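You operate a simulated robot arm through the tools that you are given. There is no shell and no other tool.

The job below is to be done with a simulated robot arm. You get a single attempt, and the scene is never put back.

TASK
Move the rack board to the upper pegs, stand the peas on it and the corn under it.
Fine: slide the stop close to the tin underneath, a gap under two centimetres; the rack stays where it stands. Set down upright: what you pick out.

Only the result counts: the job must be done as asked and must still hold three seconds after the hand-in. Knocking over, shifting, dropping, spilling or breaking anything else fails it.

THE ROBOT
A 7-joint arm with a two-finger parallel gripper, fixed in place. Base frame: the origin is on the floor under the middle of its stand, x ahead of it, y to its left, z up. Readings come in m, degrees, newtons and seconds.
With the tool pointing down near the work surface it reaches from about 0.34 to 0.88 m from the base axis. Its first joint turns from -143.0 to 143.0 degrees. Payload 3 kg.
The TCP is the grasp point between the finger pads, 0.03 m short of the fingertips. In the tool frame z runs along the fingers and y along their closing line. The gripper opens to 0.094 m. The fingers are 0.028 m wide and 0.01 m thick; the gripper's body (0.05 by 0.096 m) begins 0.055 m behind the TCP.
Orientation is that of the tool frame in the base frame, as a unit quaternion [x, y, z, w]. With the fingers straight down and closing along the base's y, the tool's x points along the base's -x, its y along +y and its z along -z.

THE INTERFACE
- The arm moves only by the tool jog_arm. Its argument "series" is a list of rows, each a list of 3 entries, a list of its own where there are three numbers: the turn, a rotation vector about the tool's x, y, z in rad, then the shift along the tool's x, y, z in m, then the closure, from 0 (fully open) to 1 (shut). In form: [[[wx, wy, wz], [dx, dy, dz], gripper], ...]. A call has 1 to 20 rows; each row shifts and turns the commanded pose from where the row before left it, along the tool's axes as they then stand. Each row takes 0.2 s and may step no farther than 0.05 m and 8.6 degrees from the row before; otherwise, or with a gripper value out of range, the whole call is refused. A pose out of reach is approached as far as the arm can. The call stops where the force on the tool passes 40 N (or 10 N more than at its start, if that is more) or the arm is blocked; 0.2 s more then pass. The fingers move at their own pace (about 0.072 m/s each) and stop on an object; they squeeze with about 26 N. The grip force told is the motor's: it shows also when the fingers shut on nothing. Time passes only in rows, and 0.2 s behind the last, so rows that do not move let the fingers close. It gives the time, the measured TCP pose, the force on the tool (base axes), the opening and the grip force at its end, in the units of the frame above (readings bear some noise), with the torque about the TCP (base axes, N m) and any sound that the robot's microphone picked up.
- Cameras (640 x 400 px; columns grow to the right, rows downward): "scene" is fixed at [0.4012, -0.5003, 1.0348]; the picture's right is [1.00, -0.00, 0.00], its down [-0.00, -0.30, -0.95] and it looks along [0.00, 0.95, -0.30] (base axes); focal length 351 px, centre (320, 200). "wrist" rides on the gripper at [0.076, 0.014, -0.102] in the tool frame; the picture's right is [-0.18, 0.98, 0.00], its down [-0.75, -0.14, -0.64] and it looks along [-0.63, -0.12, 0.77] (tool axes); focal length 243 px, centre (320, 200). There is no depth. A picture from a camera that has moved, and an enlarged one, comes with that camera's place and axes in the base frame and with its lens.
- camera(camera): a new picture of that camera. The clock stands still meanwhile.
- inspect(camera, box): a new picture of the part [left, top, right, bottom] of that camera's present view, enlarged. The clock stands still meanwhile.
- sign_off(): hands the job in; it is judged then, once.

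Nothing tells you positions but the pictures and the camera data. Unless the task says otherwise, let go and move clear before handing in.

The tools are called after "Call:" as name(argument=value, ...) on one line, values as JSON. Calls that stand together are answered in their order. jog_arm: Moves the arm, as the interface text tells. Its arguments: {"type":"object","properties":{"series":{"type":"array"}},"required":["series"]} The other tools are called the same way: camera (camera) takes a picture; inspect (camera, box) takes an enlarged picture of a part of a camera's view; sign_off () hands the job in.

At the start:

```text
time_s: 0.0
tcp_pos: [0.0984, 0.6426, 0.9213]
tool_rot: [0.0, 1.0, 0.0, 0.0]
force: [-0.2, 0.2, -0.4]
wrist_torque: [0.0, 0.04, 0.05]
grip_width: 0.0941
grasp_force: 0.0
```

scene: 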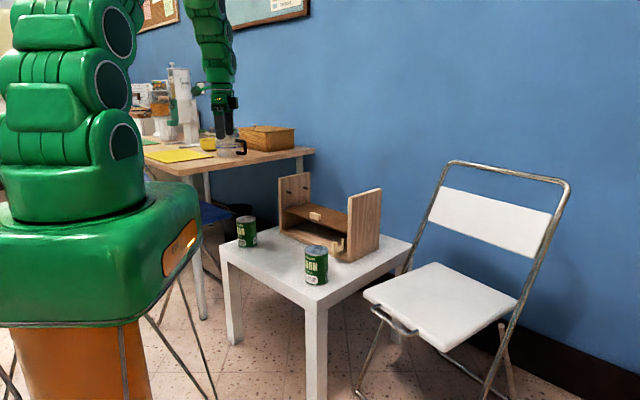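
wrist: 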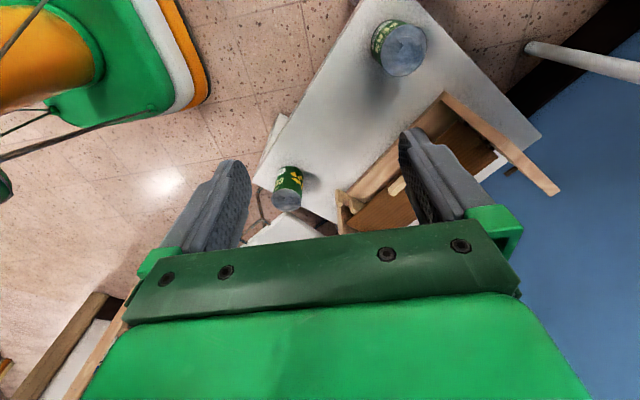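

I see a small white table with two tins and a wooden rack with a board on lower pegs. I'll look closer at each before planning.

Call:
inspect(camera="scene", box=[210, 160, 420, 300])

Call:
inspect(camera="wrist", box=[240, 0, 580, 250])

Call:
inspect(camera="scene", box=[265, 165, 390, 270])

Call:
inspect(camera="scene", box=[225, 205, 345, 295])

```text
2.86 times, centred on (315, 230) of scene
camera zoom: at [0.4012, -0.5003, 1.0348], right [1.0, 0.0, 0.0], down [0.0, -0.3, -0.95], along [0.0, 0.95, -0.3], focal length 1002 px, centre (334, 114)
```

zoom: 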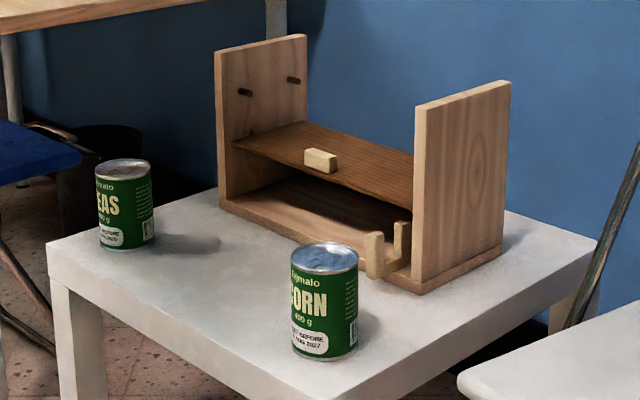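

```text
1.60 times, centred on (410, 125) of wrist
camera zoom: at [0.0223, 0.6567, 1.0239], right [0.18, 0.98, 0.0], down [0.75, -0.14, 0.64], along [0.63, -0.12, -0.77], focal length 388 px, centre (176, 320)
```

zoom: 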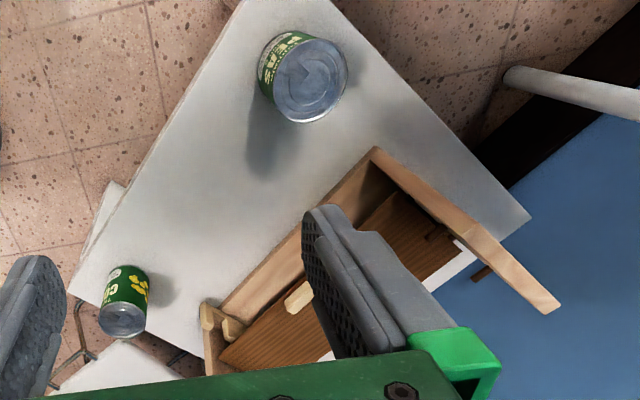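

```text
3.81 times, centred on (328, 218) of scene
camera zoom: at [0.4012, -0.5003, 1.0348], right [1.0, 0.0, 0.0], down [0.0, -0.3, -0.95], along [0.0, 0.95, -0.3], focal length 1336 px, centre (291, 133)
```

zoom: 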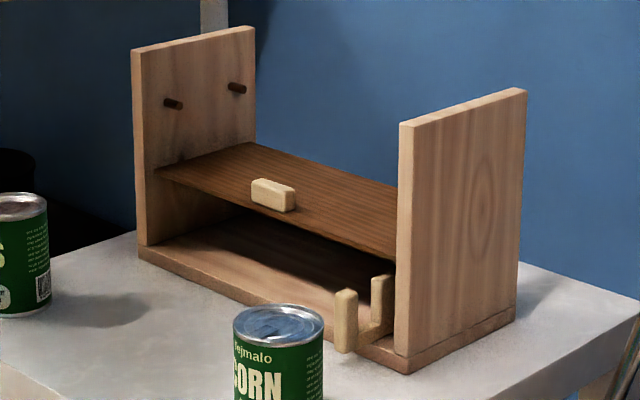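

```text
4.44 times, centred on (285, 250) of scene
camera zoom: at [0.4012, -0.5003, 1.0348], right [1.0, 0.0, 0.0], down [0.0, -0.3, -0.95], along [0.0, 0.95, -0.3], focal length 1558 px, centre (476, -22)
```

zoom: 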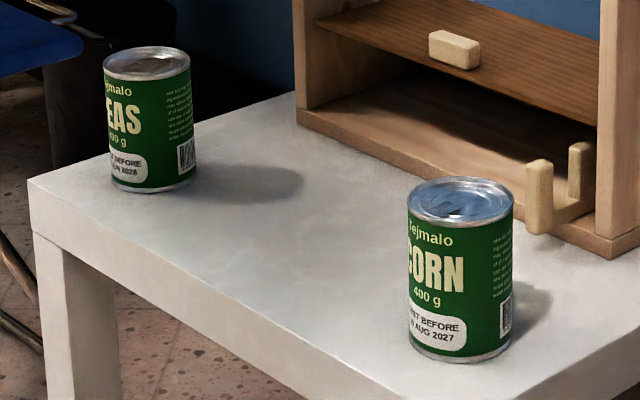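

The table top is near z≈0.445, with corn at about (0.39, 0.50) and peas at about (0.11, 0.78). The rack front faces the arm at 45°, from about (0.23, 0.90) to (0.50, 0.63). I'll turn the tool in place first so the wrist camera can look at the rack.

Call:
jog_arm(series=[[[0, 0, 0.147], [0, 0, 0], 0], [[0, 0, 0.147], [0, 0, 0], 0], [[0, 0, 0.147], [0, 0, 0], 0], [[0, 0, 0.147], [0, 0, 0], 0], [[0, 0, 0.147], [0, 0, 0], 0], [[0, 0, 0.147], [0, 0, 0], 0], [[0, 0, 0.147], [0, 0, 0], 0], [[0, 0, 0.147], [0, 0, 0], 0], [[0, 0, 0.147], [0, 0, 0], 0], [[0, 0, 0.147], [0, 0, 0], 0], [[0, 0, 0.147], [0, 0, 0], 0], [[0, 0, 0.147], [0, 0, 0], 0], [[0, 0, 0.147], [0, 0, 0], 0], [[0, 0, 0.147], [0, 0, 0], 0], [[0, 0, 0.147], [0, 0, 0], 0], [[0, 0, 0.151], [0, 0, 0], 0]])

Call:
camera(camera="wrist")

Call:
camera(camera="scene")

```text
refused: row 16 steps farther than a row can; nothing moved
```

```text
taken
camera wrist: at [0.0223, 0.6567, 1.0239], right [0.18, 0.98, 0.0], down [0.75, -0.14, 0.64], along [0.63, -0.12, -0.77], focal length 243 px, centre (320, 200)
```

wrist: 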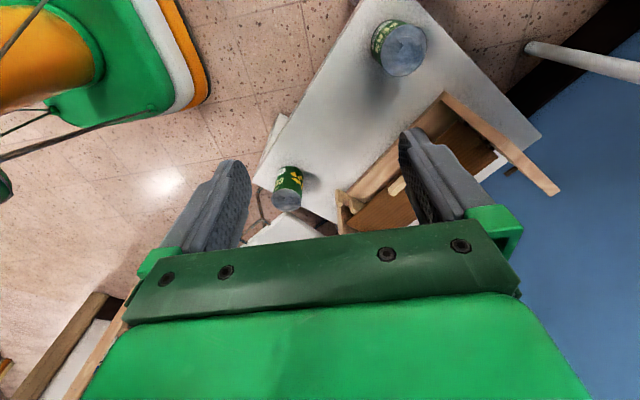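

```text
taken
```

scene: 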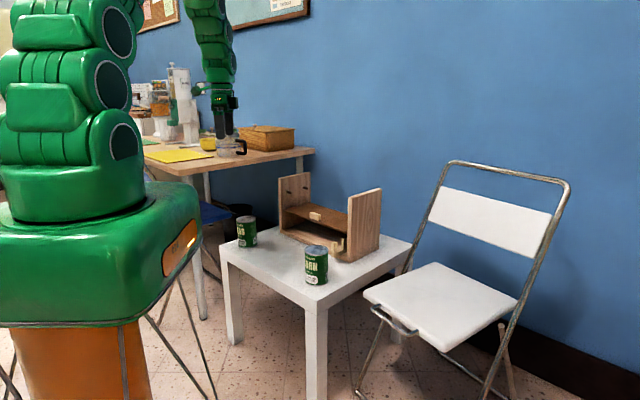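

The row limit is 8.6°, so the last row was too large and nothing moved. I'll repeat the turn with even steps.

Call:
jog_arm(series=[[[0, 0, 0.14726], [0, 0, 0], 0], [[0, 0, 0.14726], [0, 0, 0], 0], [[0, 0, 0.14726], [0, 0, 0], 0], [[0, 0, 0.14726], [0, 0, 0], 0], [[0, 0, 0.14726], [0, 0, 0], 0], [[0, 0, 0.14726], [0, 0, 0], 0], [[0, 0, 0.14726], [0, 0, 0], 0], [[0, 0, 0.14726], [0, 0, 0], 0], [[0, 0, 0.14726], [0, 0, 0], 0], [[0, 0, 0.14726], [0, 0, 0], 0], [[0, 0, 0.14726], [0, 0, 0], 0], [[0, 0, 0.14726], [0, 0, 0], 0], [[0, 0, 0.14726], [0, 0, 0], 0], [[0, 0, 0.14726], [0, 0, 0], 0], [[0, 0, 0.14726], [0, 0, 0], 0], [[0, 0, 0.14726], [0, 0, 0], 0]])

Call:
camera(camera="wrist")

Call:
camera(camera="scene")

```text
time_s: 3.3
tcp_pos: [0.2407, 0.5378, 0.8985]
tool_rot: [0.917, 0.397, -0.015, -0.012]
force: [-0.5, 0.5, -0.5]
wrist_torque: [0.0, 0.0, 0.02]
grip_width: 0.094
grasp_force: 0.1
out of reach, approached as far as the arm can: row 12, 13, 14, 15, 16
stopped in row 16: the arm was blocked; the commanded pose is now the measured one
```

```text
taken
camera wrist: at [0.3061, 0.5815, 0.9989], right [0.59, -0.81, -0.03], down [-0.59, -0.46, 0.66], along [-0.55, -0.37, -0.75], focal length 243 px, centre (320, 200)
```

wrist: 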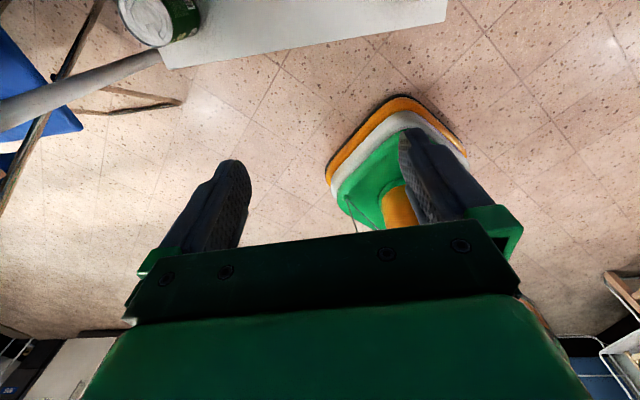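

```text
taken
```

scene: 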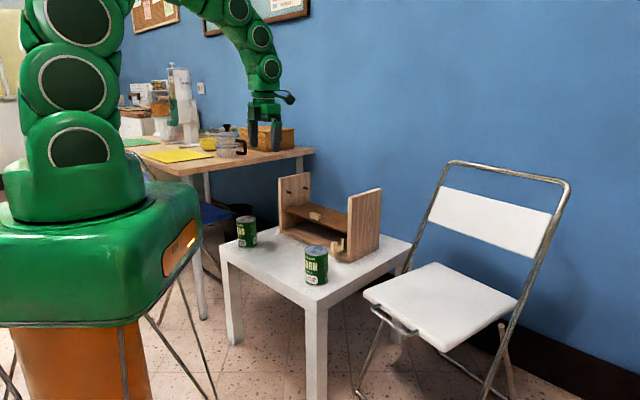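

The turn reached its limit, but tool x now points outward at about 47°, which is the heading I wanted. I'll pitch the tool up about its y axis to look into the rack from the front.

Call:
jog_arm(series=[[[0, 0.145, 0], [0, 0, 0], 0], [[0, 0.145, 0], [0, 0, 0], 0], [[0, 0.145, 0], [0, 0, 0], 0], [[0, 0.145, 0], [0, 0, 0], 0], [[0, 0.145, 0], [0, 0, 0], 0], [[0, 0.145, 0], [0, 0, 0], 0]])

Call:
camera(camera="wrist")

Call:
camera(camera="scene")

```text
time_s: 4.0
tcp_pos: [0.3245, 0.4944, 0.8777]
tool_rot: [0.943, 0.314, 0.101, -0.048]
force: [0.0, -0.1, -0.1]
wrist_torque: [0.01, 0.0, -0.02]
grip_width: 0.094
grasp_force: 0.1
stopped in row 3: the arm was blocked; the commanded pose is now the measured one
```

```text
taken
camera wrist: at [0.3763, 0.5098, 0.9939], right [0.45, -0.89, -0.07], down [-0.78, -0.43, 0.46], along [-0.44, -0.16, -0.88], focal length 243 px, centre (320, 200)
```

wrist: 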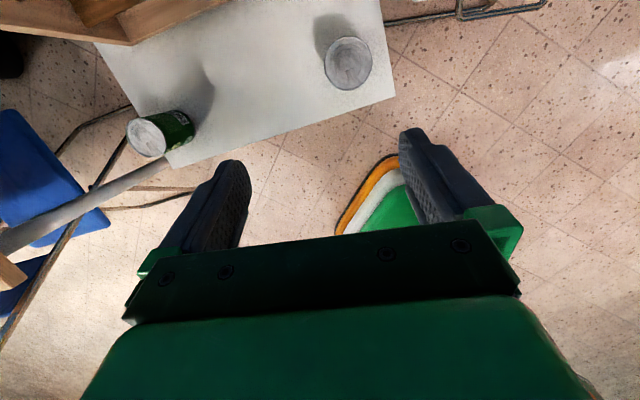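

```text
taken
```

scene: 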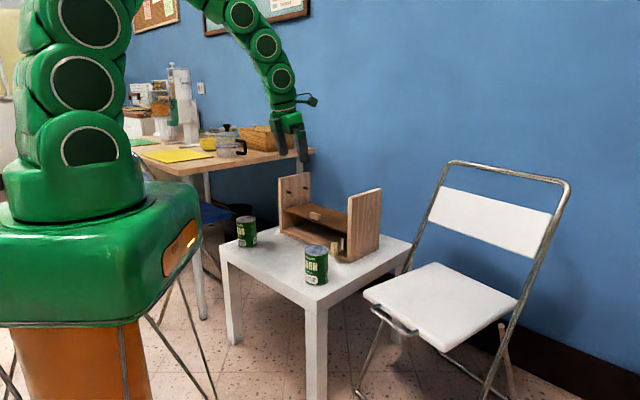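

The arm hits a joint limit with the camera on the outer side. I'll undo that and turn the other way, so the camera sits on the base side looking outward at the rack.

Call:
jog_arm(series=[[[0, -0.0735, 0], [-0.012, -0.0287, -0.0095], 0], [[0, -0.0735, 0], [-0.012, -0.0287, -0.0095], 0], [[0, -0.0735, 0], [-0.012, -0.0287, -0.0095], 0], [[0, 0, -0.143], [0, 0, 0], 0], [[0, 0, -0.143], [0, 0, 0], 0], [[0, 0, -0.143], [0, 0, 0], 0], [[0, 0, -0.143], [0, 0, 0], 0], [[0, 0, -0.143], [0, 0, 0], 0], [[0, 0, -0.143], [0, 0, 0], 0], [[0, 0, -0.143], [0, 0, 0], 0], [[0, 0, -0.143], [0, 0, 0], 0], [[0, 0, -0.143], [0, 0, 0], 0], [[0, 0, -0.143], [0, 0, 0], 0], [[0, 0, -0.143], [0, 0, 0], 0], [[0, 0, -0.143], [0, 0, 0], 0]])

```text
time_s: 7.2
tcp_pos: [0.2487, 0.4996, 0.8936]
tool_rot: [0.378, 0.926, 0.007, -0.01]
force: [0.2, -0.5, -0.4]
wrist_torque: [0.01, -0.01, -0.04]
grip_width: 0.0941
grasp_force: 0.1
out of reach, approached as far as the arm can: row 2, 3
```

The tool now points down and clear of the limit. I'll continue turning until tool x faces back toward the base.

Call:
jog_arm(series=[[[0, 0, -0.1418], [0, 0, 0], 0], [[0, 0, -0.1418], [0, 0, 0], 0], [[0, 0, -0.1418], [0, 0, 0], 0], [[0, 0, -0.1418], [0, 0, 0], 0], [[0, 0, -0.1418], [0, 0, 0], 0], [[0, 0, -0.1418], [0, 0, 0], 0], [[0, 0, -0.1418], [0, 0, 0], 0], [[0, 0, -0.1418], [0, 0, 0], 0], [[0, 0, -0.1418], [0, 0, 0], 0], [[0, 0, -0.1418], [0, 0, 0], 0], [[0, 0, -0.1418], [0, 0, 0], 0]])

Call:
camera(camera="wrist")

Call:
camera(camera="scene")

```text
time_s: 9.6
tcp_pos: [0.2477, 0.4992, 0.8938]
tool_rot: [-0.383, 0.924, 0.012, -0.003]
force: [-0.2, 0.1, 0.1]
wrist_torque: [0.07, 0.02, -0.01]
grip_width: 0.0938
grasp_force: 0.0
```

```text
taken
camera wrist: at [0.1855, 0.452, 0.9962], right [-0.56, 0.83, 0.03], down [0.64, 0.42, 0.64], along [0.52, 0.38, -0.77], focal length 243 px, centre (320, 200)
```

wrist: 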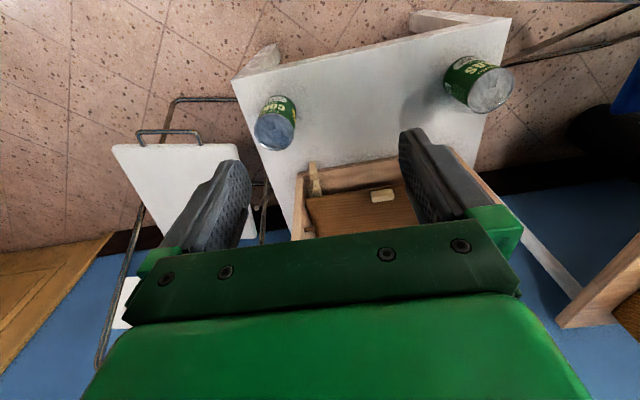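

```text
taken
```

scene: 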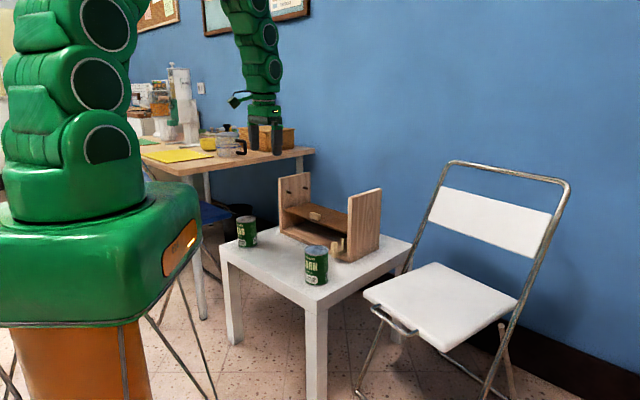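

Now the rack is in front of the tool. I'll pitch the tool about 50° outward and shift left to centre on the rack for a frontal view.

Call:
jog_arm(series=[[[0, -0.145, 0], [0, 0.017, 0], 0], [[0, -0.145, 0], [0, 0.017, 0], 0], [[0, -0.145, 0], [0, 0.017, 0], 0], [[0, -0.145, 0], [0, 0.017, 0], 0], [[0, -0.145, 0], [0, 0.017, 0], 0], [[0, -0.145, 0], [0, 0.017, 0], 0]])

Call:
camera(camera="wrist")

Call:
camera(camera="scene")

```text
time_s: 10.9
tcp_pos: [0.1537, 0.546, 0.8639]
tool_rot: [-0.215, 0.936, 0.194, 0.202]
force: [-0.1, -0.2, 0.1]
wrist_torque: [-0.02, 0.0, -0.02]
grip_width: 0.094
grasp_force: 0.0
stopped in row 6: the arm was blocked; the commanded pose is now the measured one
```

```text
taken
camera wrist: at [0.0546, 0.4863, 0.9201], right [-0.32, 0.88, 0.36], down [0.5, -0.16, 0.85], along [0.8, 0.45, -0.39], focal length 243 px, centre (320, 200)
```

wrist: 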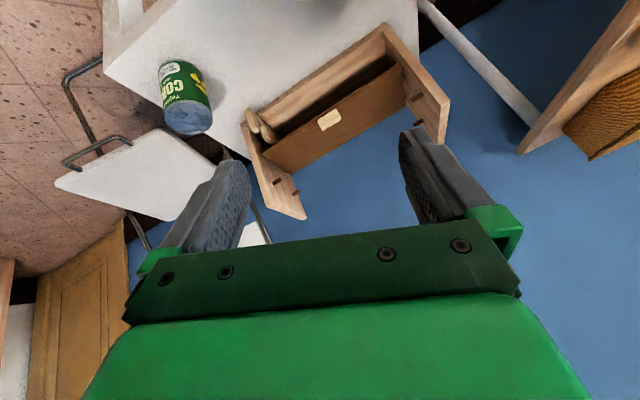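

```text
taken
```

scene: 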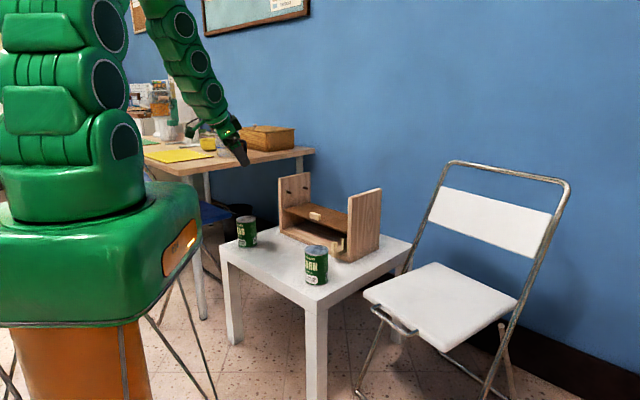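

The wrist runs out of range when pitched this close in, but this view already shows the rack interior. I'll enlarge it before moving on.

Call:
inspect(camera="wrist", box=[220, 10, 460, 225])

Call:
inspect(camera="wrist", box=[235, 70, 365, 220])

Call:
inspect(camera="scene", box=[305, 200, 395, 270])

```text
1.86 times, centred on (340, 118) of wrist
camera zoom: at [0.0546, 0.4863, 0.9201], right [-0.32, 0.88, 0.36], down [0.5, -0.16, 0.85], along [0.8, 0.45, -0.39], focal length 451 px, centre (283, 354)
```

zoom: 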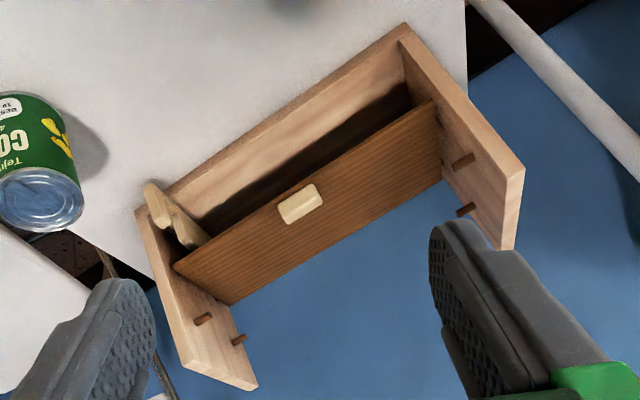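

```text
2.67 times, centred on (300, 145) of wrist
camera zoom: at [0.0546, 0.4863, 0.9201], right [-0.32, 0.88, 0.36], down [0.5, -0.16, 0.85], along [0.8, 0.45, -0.39], focal length 647 px, centre (373, 347)
```

zoom: 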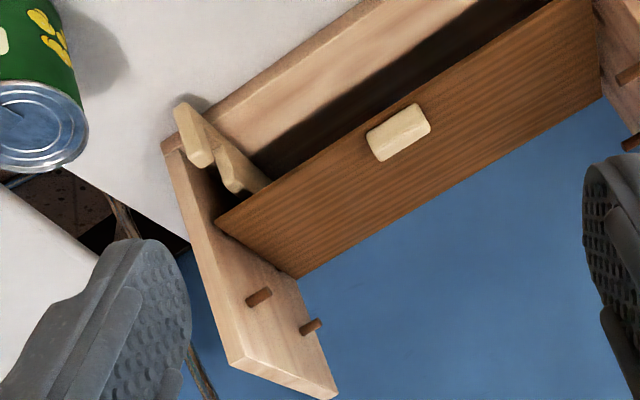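

```text
5.71 times, centred on (350, 235) of scene
camera zoom: at [0.4012, -0.5003, 1.0348], right [1.0, 0.0, 0.0], down [0.0, -0.3, -0.95], along [0.0, 0.95, -0.3], focal length 2004 px, centre (149, 0)
```

zoom: 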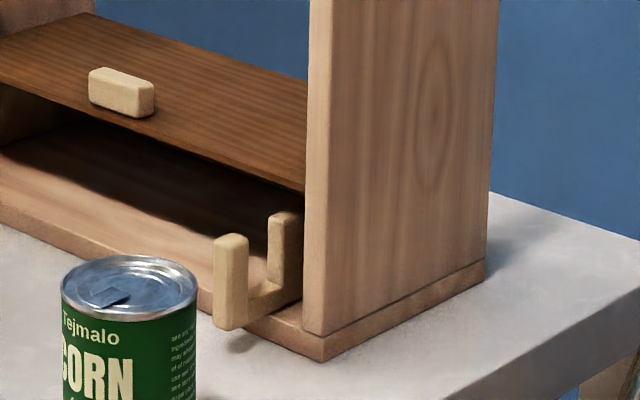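

The board is a narrow plank on the lower pegs with a tab on top near its front edge, and the stop is a U-shaped slider by the right panel. I'll straighten the tool and turn its x to the left, so that a horizontal tool will close vertically on the board edge.

Call:
jog_arm(series=[[[0.0554, 0.0243, 0.1202], [0, 0, 0], 0], [[0.0554, 0.0243, 0.1202], [0, 0, 0], 0], [[0.0554, 0.0243, 0.1202], [0, 0, 0], 0], [[0.0554, 0.0243, 0.1202], [0, 0, 0], 0], [[0.0554, 0.0243, 0.1202], [0, 0, 0], 0], [[0.0554, 0.0243, 0.1202], [0, 0, 0], 0], [[0.0554, 0.0243, 0.1202], [0, 0, 0], 0], [[0.0554, 0.0243, 0.1202], [0, 0, 0], 0], [[0.0554, 0.0243, 0.1202], [0, 0, 0], 0], [[0.0554, 0.0243, 0.1202], [0, 0, 0], 0], [[0, 0, 0], [0, 0.04, 0.03], 0], [[0, 0, 0], [0, 0.04, 0.03], 0], [[0, 0, 0], [0, 0.03, 0.04], 0], [[0, 0, 0], [0, 0.03, 0.04], 0]])

Call:
camera(camera="wrist")

Call:
camera(camera="scene")

```text
time_s: 11.9
tcp_pos: [0.1292, 0.5523, 0.8648]
tool_rot: [0.111, 0.985, 0.134, 0.01]
force: [-0.3, 0.8, 2.2]
wrist_torque: [0.02, -0.02, 0.01]
grip_width: 0.0939
grasp_force: 0.1
stopped in row 5: the arm was blocked; the commanded pose is now the measured one
```

```text
taken
camera wrist: at [0.0527, 0.5547, 0.9682], right [0.39, 0.88, 0.26], down [0.67, -0.47, 0.57], along [0.63, -0.05, -0.78], focal length 243 px, centre (320, 200)
```

wrist: 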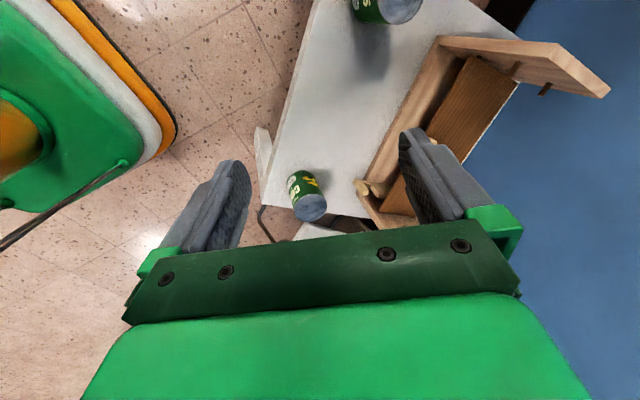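

```text
taken
```

scene: 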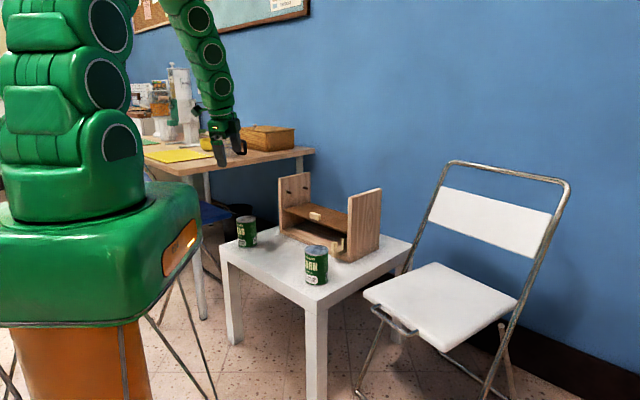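

The tool seems to be near a wrist singularity this close in. I'll finish the turn in smaller steps while moving outward.

Call:
jog_arm(series=[[[0.0324, -0.0107, 0.0696], [-0.0107, 0.0163, 0.0044], 0], [[0.0324, -0.0107, 0.0696], [-0.0097, 0.0172, 0.004], 0], [[0.0324, -0.0107, 0.0696], [-0.0087, 0.0178, 0.0036], 0], [[0.0324, -0.0107, 0.0696], [-0.0077, 0.0184, 0.003], 0], [[0.0324, -0.0107, 0.0696], [-0.006, 0.019, 0.002], 0], [[0.0324, -0.0107, 0.0696], [-0.004, 0.0195, 0.0015], 0], [[0.0324, -0.0107, 0.0696], [-0.002, 0.02, 0.001], 0], [[0.0324, -0.0107, 0.0696], [0, 0.02, 0], 0]])

```text
time_s: 13.7
tcp_pos: [0.2407, 0.6675, 0.8683]
tool_rot: [0.381, 0.925, 0.001, 0.002]
force: [-0.8, 0.2, 0.3]
wrist_torque: [-0.01, 0.0, 0.0]
grip_width: 0.0942
grasp_force: 0.1
```

That worked: the tool points down with y toward the rack. I'll pitch it outward in stages and check that it follows.

Call:
jog_arm(series=[[[-0.1, 0, 0], [0, 0, 0], 0], [[-0.1, 0, 0], [0, 0, 0], 0], [[-0.1, 0, 0], [0, 0, 0], 0], [[-0.1, 0, 0], [0, 0, 0], 0], [[-0.1, 0, 0], [0, 0, 0], 0]])

Call:
camera(camera="scene")

```text
time_s: 14.9
tcp_pos: [0.2402, 0.6656, 0.8669]
tool_rot: [0.367, 0.896, 0.23, 0.097]
force: [0.7, -1.0, 0.1]
wrist_torque: [0.04, -0.04, -0.02]
grip_width: 0.094
grasp_force: 0.0
```

```text
taken
```

scene: 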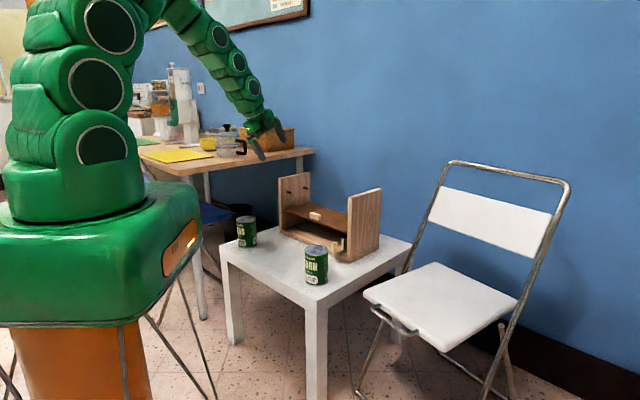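

Pitching out works from this radius. I'll continue toward horizontal in small steps.

Call:
jog_arm(series=[[[-0.1, 0, 0], [0, 0, 0], 0], [[-0.1, 0, 0], [0, 0, 0], 0], [[-0.1, 0, 0], [0, 0, 0], 0], [[-0.1, 0, 0], [0, 0, 0], 0], [[-0.1, 0, 0], [0, 0, 0], 0]])

Call:
camera(camera="scene")

Call:
camera(camera="wrist")

```text
time_s: 16.1
tcp_pos: [0.2587, 0.6596, 0.8612]
tool_rot: [0.345, 0.808, 0.438, 0.19]
force: [-0.1, 0.2, -0.2]
wrist_torque: [-0.01, -0.03, -0.03]
grip_width: 0.0939
grasp_force: 0.2
```

```text
taken
```

scene: 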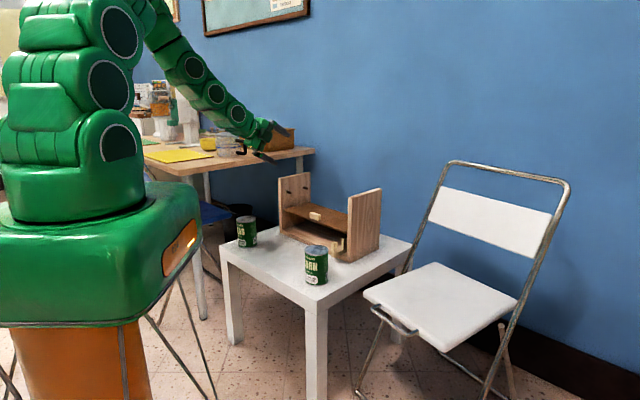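

```text
taken
camera wrist: at [0.1502, 0.6593, 0.9281], right [0.51, 0.24, 0.83], down [0.07, -0.97, 0.24], along [0.86, -0.06, -0.51], focal length 243 px, centre (320, 200)
```

wrist: 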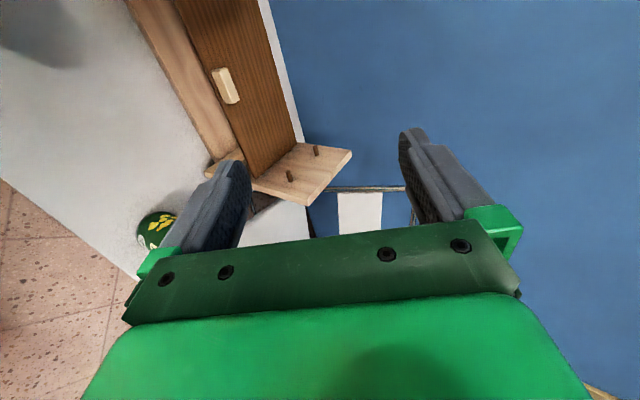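

The pitch is now about 57° and following. I'll finish to horizontal while easing down.

Call:
jog_arm(series=[[[-0.096, 0, 0], [0, -0.017, 0.011], 0], [[-0.096, 0, 0], [0, -0.018, 0.009], 0], [[-0.096, 0, 0], [0, -0.0185, 0.0075], 0], [[-0.096, 0, 0], [0, -0.019, 0.006], 0], [[-0.096, 0, 0], [0, -0.0195, 0.004], 0], [[-0.096, 0, 0], [0, -0.02, 0.002], 0]])

Call:
camera(camera="scene")

Call:
camera(camera="wrist")

```text
time_s: 17.5
tcp_pos: [0.2394, 0.6675, 0.7467]
tool_rot: [0.267, 0.651, 0.657, 0.271]
force: [0.6, -0.3, -0.6]
wrist_torque: [-0.01, -0.02, -0.04]
grip_width: 0.0938
grasp_force: 0.1
```

```text
taken
```

scene: 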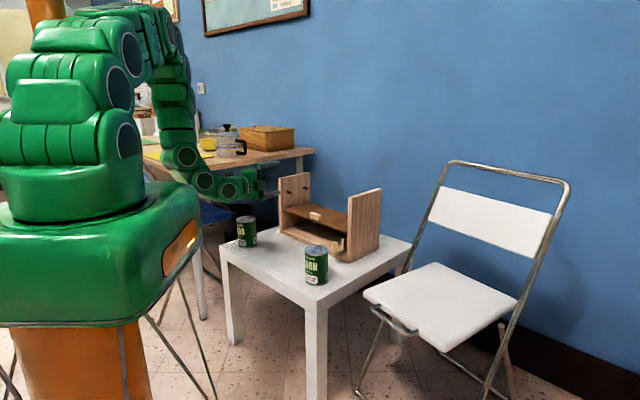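

```text
taken
camera wrist: at [0.1139, 0.6472, 0.7594], right [0.12, -0.13, 0.98], down [0.09, -0.99, -0.15], along [0.99, 0.1, -0.11], focal length 243 px, centre (320, 200)
```

wrist: 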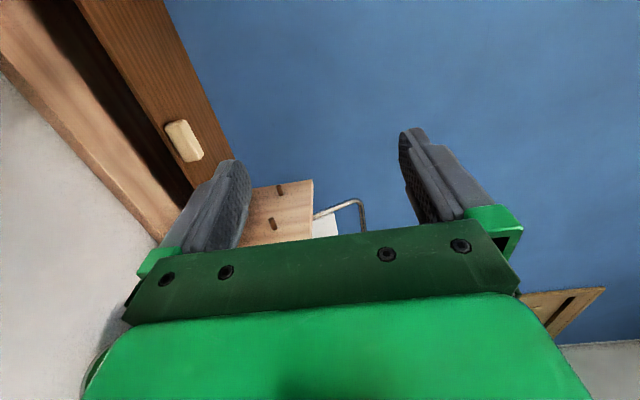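

The tool is now horizontal facing the rack, well in control. I'll take enlarged views from both cameras to measure the board, pegs and stop.

Call:
inspect(camera="wrist", box=[60, 0, 340, 250])

Call:
inspect(camera="scene", box=[270, 165, 350, 225])

Call:
inspect(camera="scene", box=[325, 180, 395, 270])

Call:
inspect(camera="scene", box=[150, 60, 310, 220])

```text
1.60 times, centred on (200, 125) of wrist
camera zoom: at [0.1139, 0.6472, 0.7594], right [0.12, -0.13, 0.98], down [0.09, -0.99, -0.15], along [0.99, 0.1, -0.11], focal length 388 px, centre (512, 320)
```

zoom: 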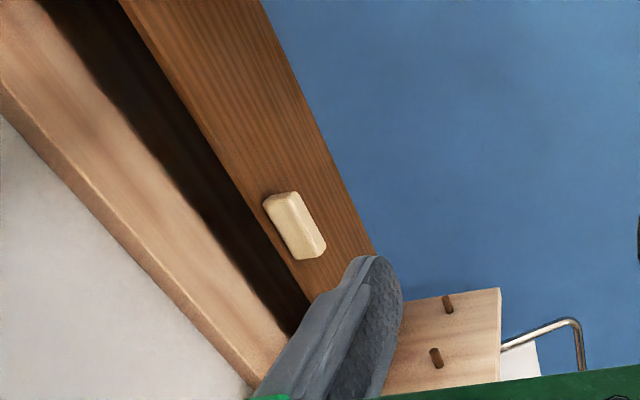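

```text
6.67 times, centred on (310, 195) of scene
camera zoom: at [0.4012, -0.5003, 1.0348], right [1.0, 0.0, 0.0], down [0.0, -0.3, -0.95], along [0.0, 0.95, -0.3], focal length 2337 px, centre (387, 233)
```

zoom: 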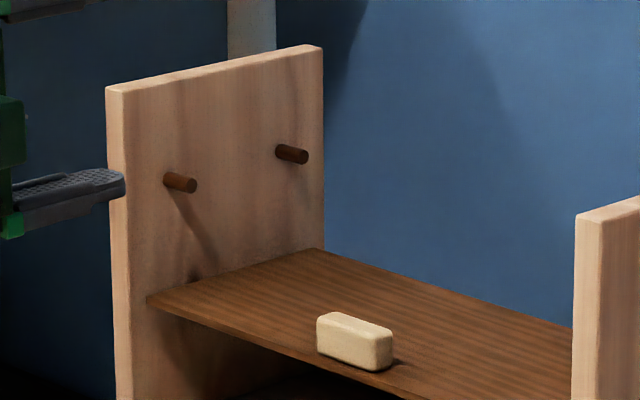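

```text
4.44 times, centred on (360, 225) of scene
camera zoom: at [0.4012, -0.5003, 1.0348], right [1.0, 0.0, 0.0], down [0.0, -0.3, -0.95], along [0.0, 0.95, -0.3], focal length 1558 px, centre (142, 89)
```

zoom: 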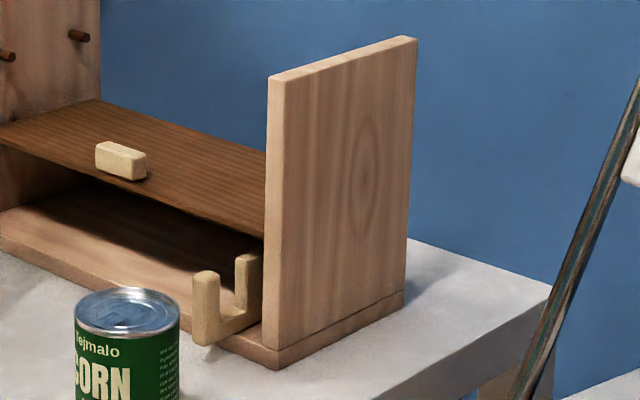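

```text
2.50 times, centred on (230, 140) of scene
camera zoom: at [0.4012, -0.5003, 1.0348], right [1.0, 0.0, 0.0], down [0.0, -0.3, -0.95], along [0.0, 0.95, -0.3], focal length 876 px, centre (545, 350)
```

zoom: 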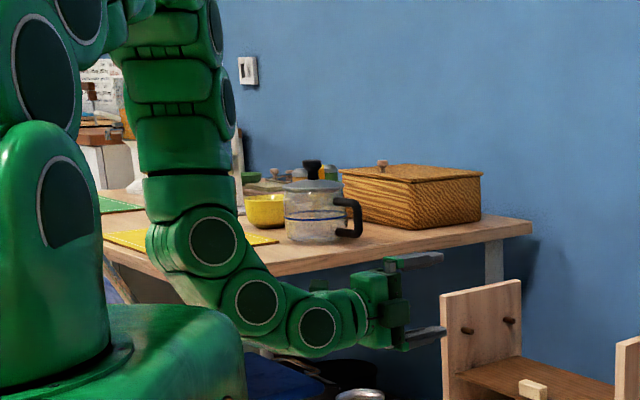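

I now have the measurements. The board spans f≈0.81–0.96 along the 45° depth axis, with its top at z≈0.549 and the tab on top at lateral −0.29, and the upper peg tops are near z≈0.629. I'll lower the horizontal tool in front of the rack and check clearances.

Call:
jog_arm(series=[[[0, 0, 0], [-0.003, -0.03, 0], 0], [[0, 0, 0], [-0.003, -0.03, 0], 0], [[0, 0, 0], [-0.003, -0.03, 0], 0], [[0, 0, 0], [-0.003, -0.03, 0], 0], [[0, 0, 0], [0, -0.03, 0], 0]])

Call:
camera(camera="wrist")

Call:
inspect(camera="scene", box=[140, 80, 400, 300])

```text
time_s: 18.7
tcp_pos: [0.2489, 0.6578, 0.5969]
tool_rot: [0.266, 0.652, 0.657, 0.27]
force: [0.5, 0.2, 0.1]
wrist_torque: [0.0, 0.03, 0.01]
grip_width: 0.094
grasp_force: 0.0
```

```text
taken
camera wrist: at [0.1231, 0.6372, 0.6092], right [0.12, -0.13, 0.98], down [0.09, -0.99, -0.14], along [0.99, 0.1, -0.11], focal length 243 px, centre (320, 200)
```

wrist: 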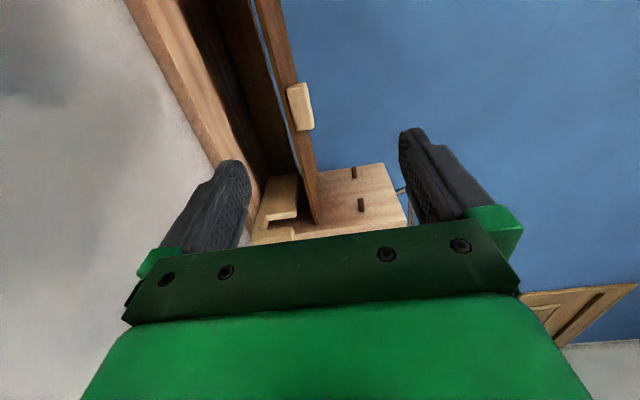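

```text
1.82 times, centred on (270, 190) of scene
camera zoom: at [0.4012, -0.5003, 1.0348], right [1.0, 0.0, 0.0], down [0.0, -0.3, -0.95], along [0.0, 0.95, -0.3], focal length 638 px, centre (411, 218)
```

zoom: 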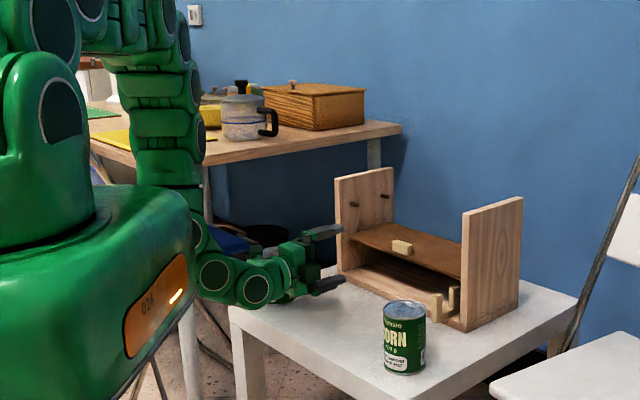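

The hand descends cleanly. I'll enlarge the wrist view to see the board edge, tab and stop at close range.

Call:
inspect(camera="wrist", box=[120, 0, 420, 250])

Call:
inspect(camera="wrist", box=[240, 60, 340, 250])

Call:
inspect(camera="scene", box=[325, 215, 375, 270])

```text
1.60 times, centred on (270, 125) of wrist
camera zoom: at [0.1231, 0.6372, 0.6092], right [0.12, -0.13, 0.98], down [0.09, -0.99, -0.14], along [0.99, 0.1, -0.11], focal length 388 px, centre (400, 320)
```

zoom: 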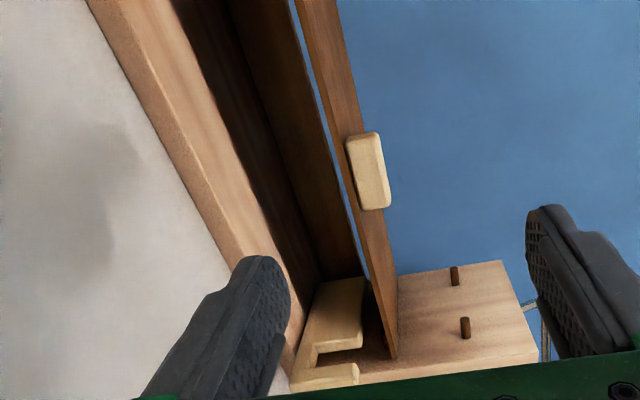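

```text
2.11 times, centred on (290, 155) of wrist
camera zoom: at [0.1231, 0.6372, 0.6092], right [0.12, -0.13, 0.98], down [0.09, -0.99, -0.14], along [0.99, 0.1, -0.11], focal length 511 px, centre (383, 295)
```

zoom: 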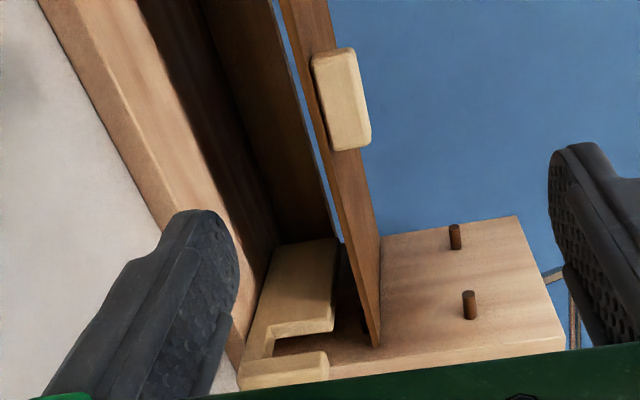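

```text
7.27 times, centred on (350, 242) of scene
camera zoom: at [0.4012, -0.5003, 1.0348], right [1.0, 0.0, 0.0], down [0.0, -0.3, -0.95], along [0.0, 0.95, -0.3], focal length 2550 px, centre (102, -109)
```

zoom: 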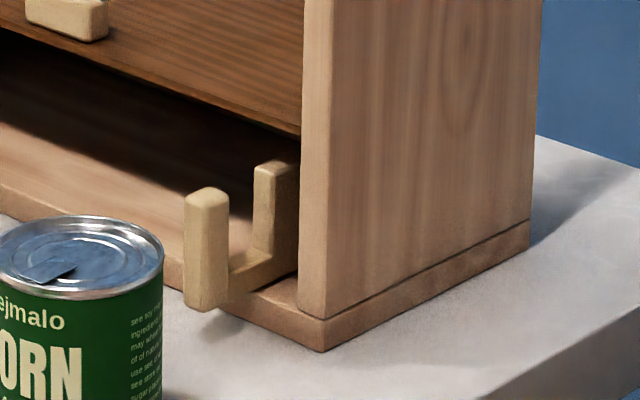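

The stop is a U-shaped plate: a front post outside the rack and a fence inside, standing next to the right panel. I'll bring the open fingers level with the board and just short of it.

Call:
jog_arm(series=[[[0, 0, 0], [0, -0.022, 0.02], 0], [[0, 0, 0], [0, -0.0215, 0.02], 0], [[0, 0, 0], [0, 0, 0.02], 0], [[0, 0, 0], [0, 0, 0.02], 0]])

Call:
inspect(camera="wrist", box=[160, 0, 460, 240])

Call:
inspect(camera="scene", box=[200, 160, 360, 270])

Call:
inspect(camera="scene", box=[270, 190, 350, 250])

```text
time_s: 19.7
tcp_pos: [0.3081, 0.7158, 0.5543]
tool_rot: [0.265, 0.651, 0.657, 0.271]
force: [-0.4, 0.3, -0.9]
wrist_torque: [-0.01, 0.03, -0.02]
grip_width: 0.0941
grasp_force: 0.0
```

```text
1.67 times, centred on (310, 120) of wrist
camera zoom: at [0.1817, 0.696, 0.5676], right [0.12, -0.13, 0.98], down [0.09, -0.99, -0.14], along [0.99, 0.1, -0.11], focal length 404 px, centre (337, 333)
```

zoom: 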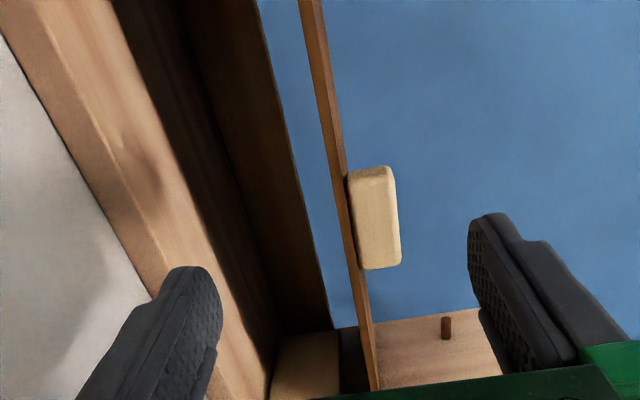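

```text
3.64 times, centred on (280, 215) of scene
camera zoom: at [0.4012, -0.5003, 1.0348], right [1.0, 0.0, 0.0], down [0.0, -0.3, -0.95], along [0.0, 0.95, -0.3], focal length 1275 px, centre (466, 146)
```

zoom: 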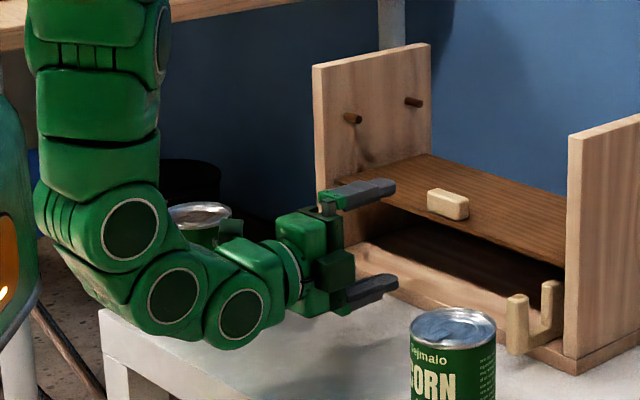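

```text
6.67 times, centred on (310, 220) of scene
camera zoom: at [0.4012, -0.5003, 1.0348], right [1.0, 0.0, 0.0], down [0.0, -0.3, -0.95], along [0.0, 0.95, -0.3], focal length 2337 px, centre (387, 67)
```

zoom: 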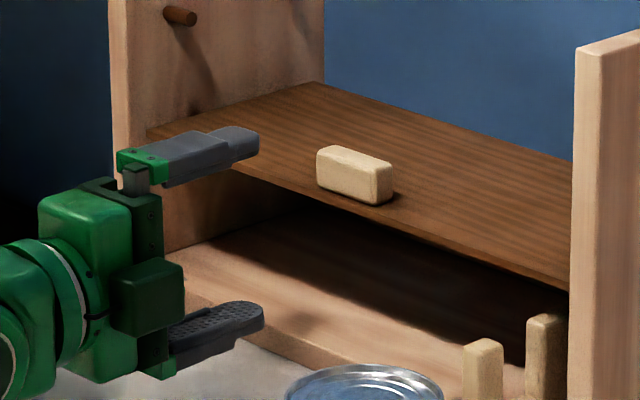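

The fingers sit above and below the board with room on both sides. I'll take a very close look at the board's front edge to check its thickness and the tab before sliding in.

Call:
inspect(camera="scene", box=[305, 205, 341, 229])

Call:
inspect(camera="wrist", box=[290, 60, 370, 140])

Call:
inspect(camera="scene", box=[282, 195, 312, 219])

```text
16.00 times, centred on (323, 217) of scene
camera zoom: at [0.4012, -0.5003, 1.0348], right [1.0, 0.0, 0.0], down [0.0, -0.3, -0.95], along [0.0, 0.95, -0.3], focal length 5610 px, centre (272, -72)
```

zoom: 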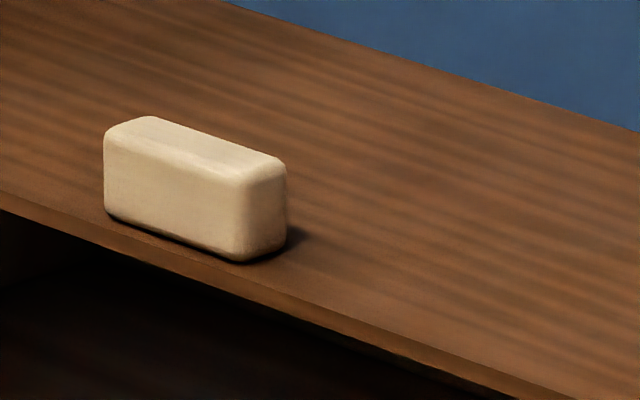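

```text
5.00 times, centred on (330, 100) of wrist
camera zoom: at [0.1817, 0.696, 0.5676], right [0.12, -0.13, 0.98], down [0.09, -0.99, -0.14], along [0.99, 0.1, -0.11], focal length 1213 px, centre (270, 700)
```

zoom: 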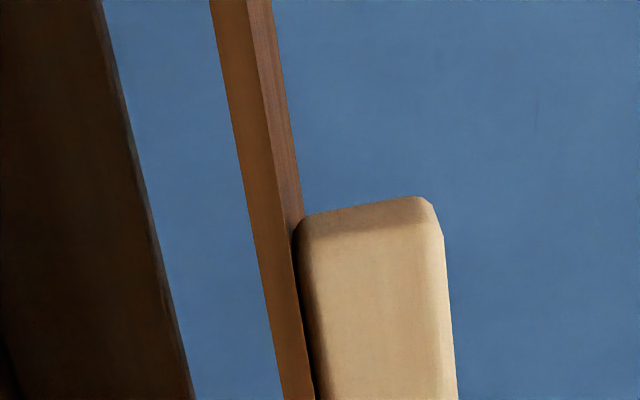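

```text
16.00 times, centred on (297, 207) of scene
camera zoom: at [0.4012, -0.5003, 1.0348], right [1.0, 0.0, 0.0], down [0.0, -0.3, -0.95], along [0.0, 0.95, -0.3], focal length 5610 px, centre (688, 88)
```

zoom: 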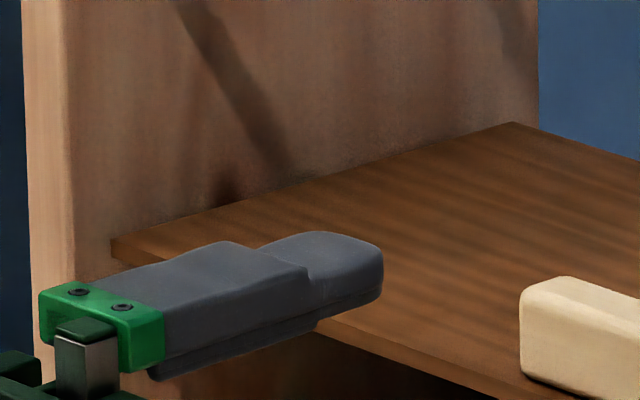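

The wrist and scene readings agree once the scene camera's rounding is allowed for. The tab centre is at lateral ≈−0.276, the board underside at z≈0.55 and the tab top at z≈0.58. I'll slide the fingers in, one over the tab and one under the board.

Call:
jog_arm(series=[[[0.01, 0, 0], [-0.012, 0.011, 0], 0], [[0, 0, 0], [0, 0, 0.027], 0], [[0, 0, 0], [0, 0, 0.027], 0], [[0, 0, 0], [0, 0, 0.027], 0], [[0, 0, 0], [0, 0, 0.027], 0]])

Call:
camera(camera="wrist")

Call:
inspect(camera="scene", box=[200, 160, 360, 270])

Call:
inspect(camera="scene", box=[290, 190, 350, 230])

```text
time_s: 20.9
tcp_pos: [0.3907, 0.7845, 0.5648]
tool_rot: [0.267, 0.654, 0.654, 0.271]
force: [0.4, 0.0, -0.2]
wrist_torque: [0.02, -0.01, 0.03]
grip_width: 0.0943
grasp_force: 0.1
```

```text
taken
camera wrist: at [0.2646, 0.7641, 0.5791], right [0.13, -0.13, 0.98], down [0.09, -0.99, -0.14], along [0.99, 0.1, -0.12], focal length 243 px, centre (320, 200)
```

wrist: 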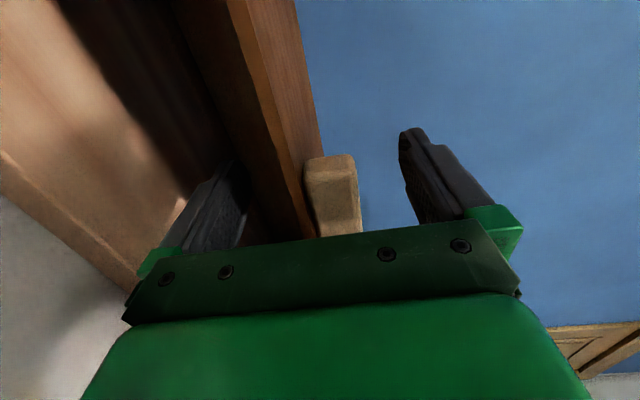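

```text
3.64 times, centred on (280, 215) of scene
camera zoom: at [0.4012, -0.5003, 1.0348], right [1.0, 0.0, 0.0], down [0.0, -0.3, -0.95], along [0.0, 0.95, -0.3], focal length 1275 px, centre (466, 146)
```

zoom: 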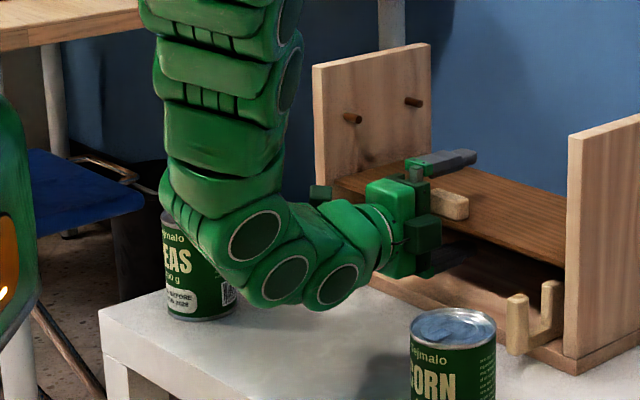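

```text
10.00 times, centred on (320, 210) of scene
camera zoom: at [0.4012, -0.5003, 1.0348], right [1.0, 0.0, 0.0], down [0.0, -0.3, -0.95], along [0.0, 0.95, -0.3], focal length 3506 px, centre (320, 100)
```

zoom: 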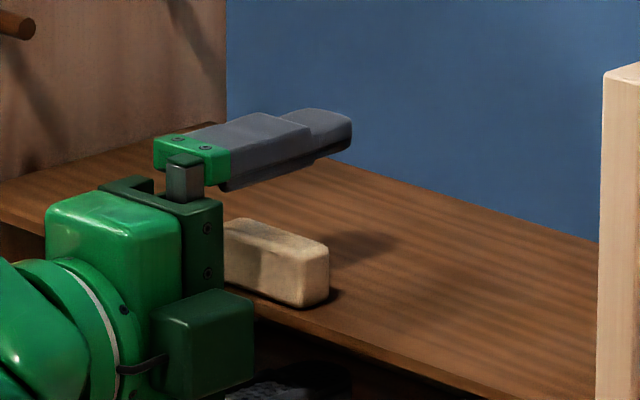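

The fingers straddle the tab and board as intended. Closing now.

Call:
jog_arm(series=[[[0, 0, 0], [0, 0, 0], 0.3], [[0, 0, 0], [0, 0, 0], 0.6], [[0, 0, 0], [0, 0, 0], 0.8], [[0, 0, 0], [0, 0, 0], 1], [[0, 0, 0], [0, 0, 0], 1]])

Call:
inspect(camera="scene", box=[270, 180, 370, 250])

Call:
camera(camera="wrist")

```text
time_s: 21.9
tcp_pos: [0.3908, 0.7867, 0.5699]
tool_rot: [0.266, 0.652, 0.657, 0.271]
force: [-0.5, 1.9, 6.7]
wrist_torque: [-0.05, 0.1, -0.36]
grip_width: 0.0333
grasp_force: 26.2
stopped in row 4: the force on the tool passed its limit at 48 N (the readings are from after the stop); the commanded pose is now the measured one
```

```text
5.71 times, centred on (320, 215) of scene
camera zoom: at [0.4012, -0.5003, 1.0348], right [1.0, 0.0, 0.0], down [0.0, -0.3, -0.95], along [0.0, 0.95, -0.3], focal length 2004 px, centre (320, 114)
```

zoom: 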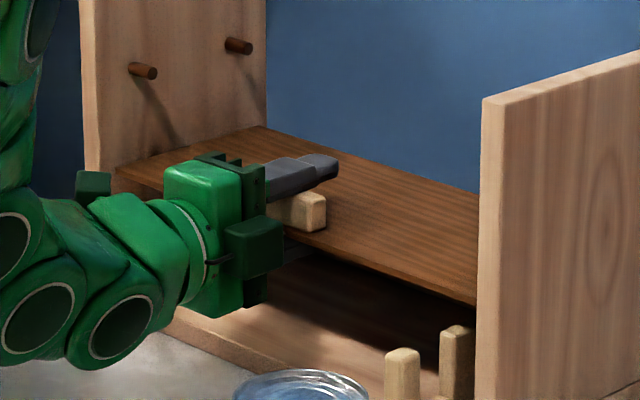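

```text
taken
camera wrist: at [0.2651, 0.7658, 0.5828], right [0.12, -0.13, 0.98], down [0.09, -0.99, -0.15], along [0.99, 0.1, -0.11], focal length 243 px, centre (320, 200)
```

wrist: 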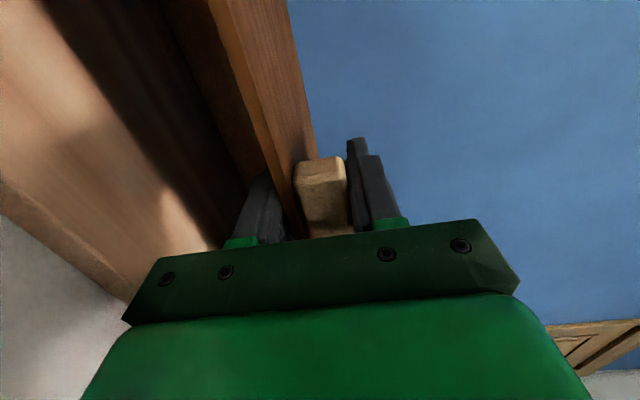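

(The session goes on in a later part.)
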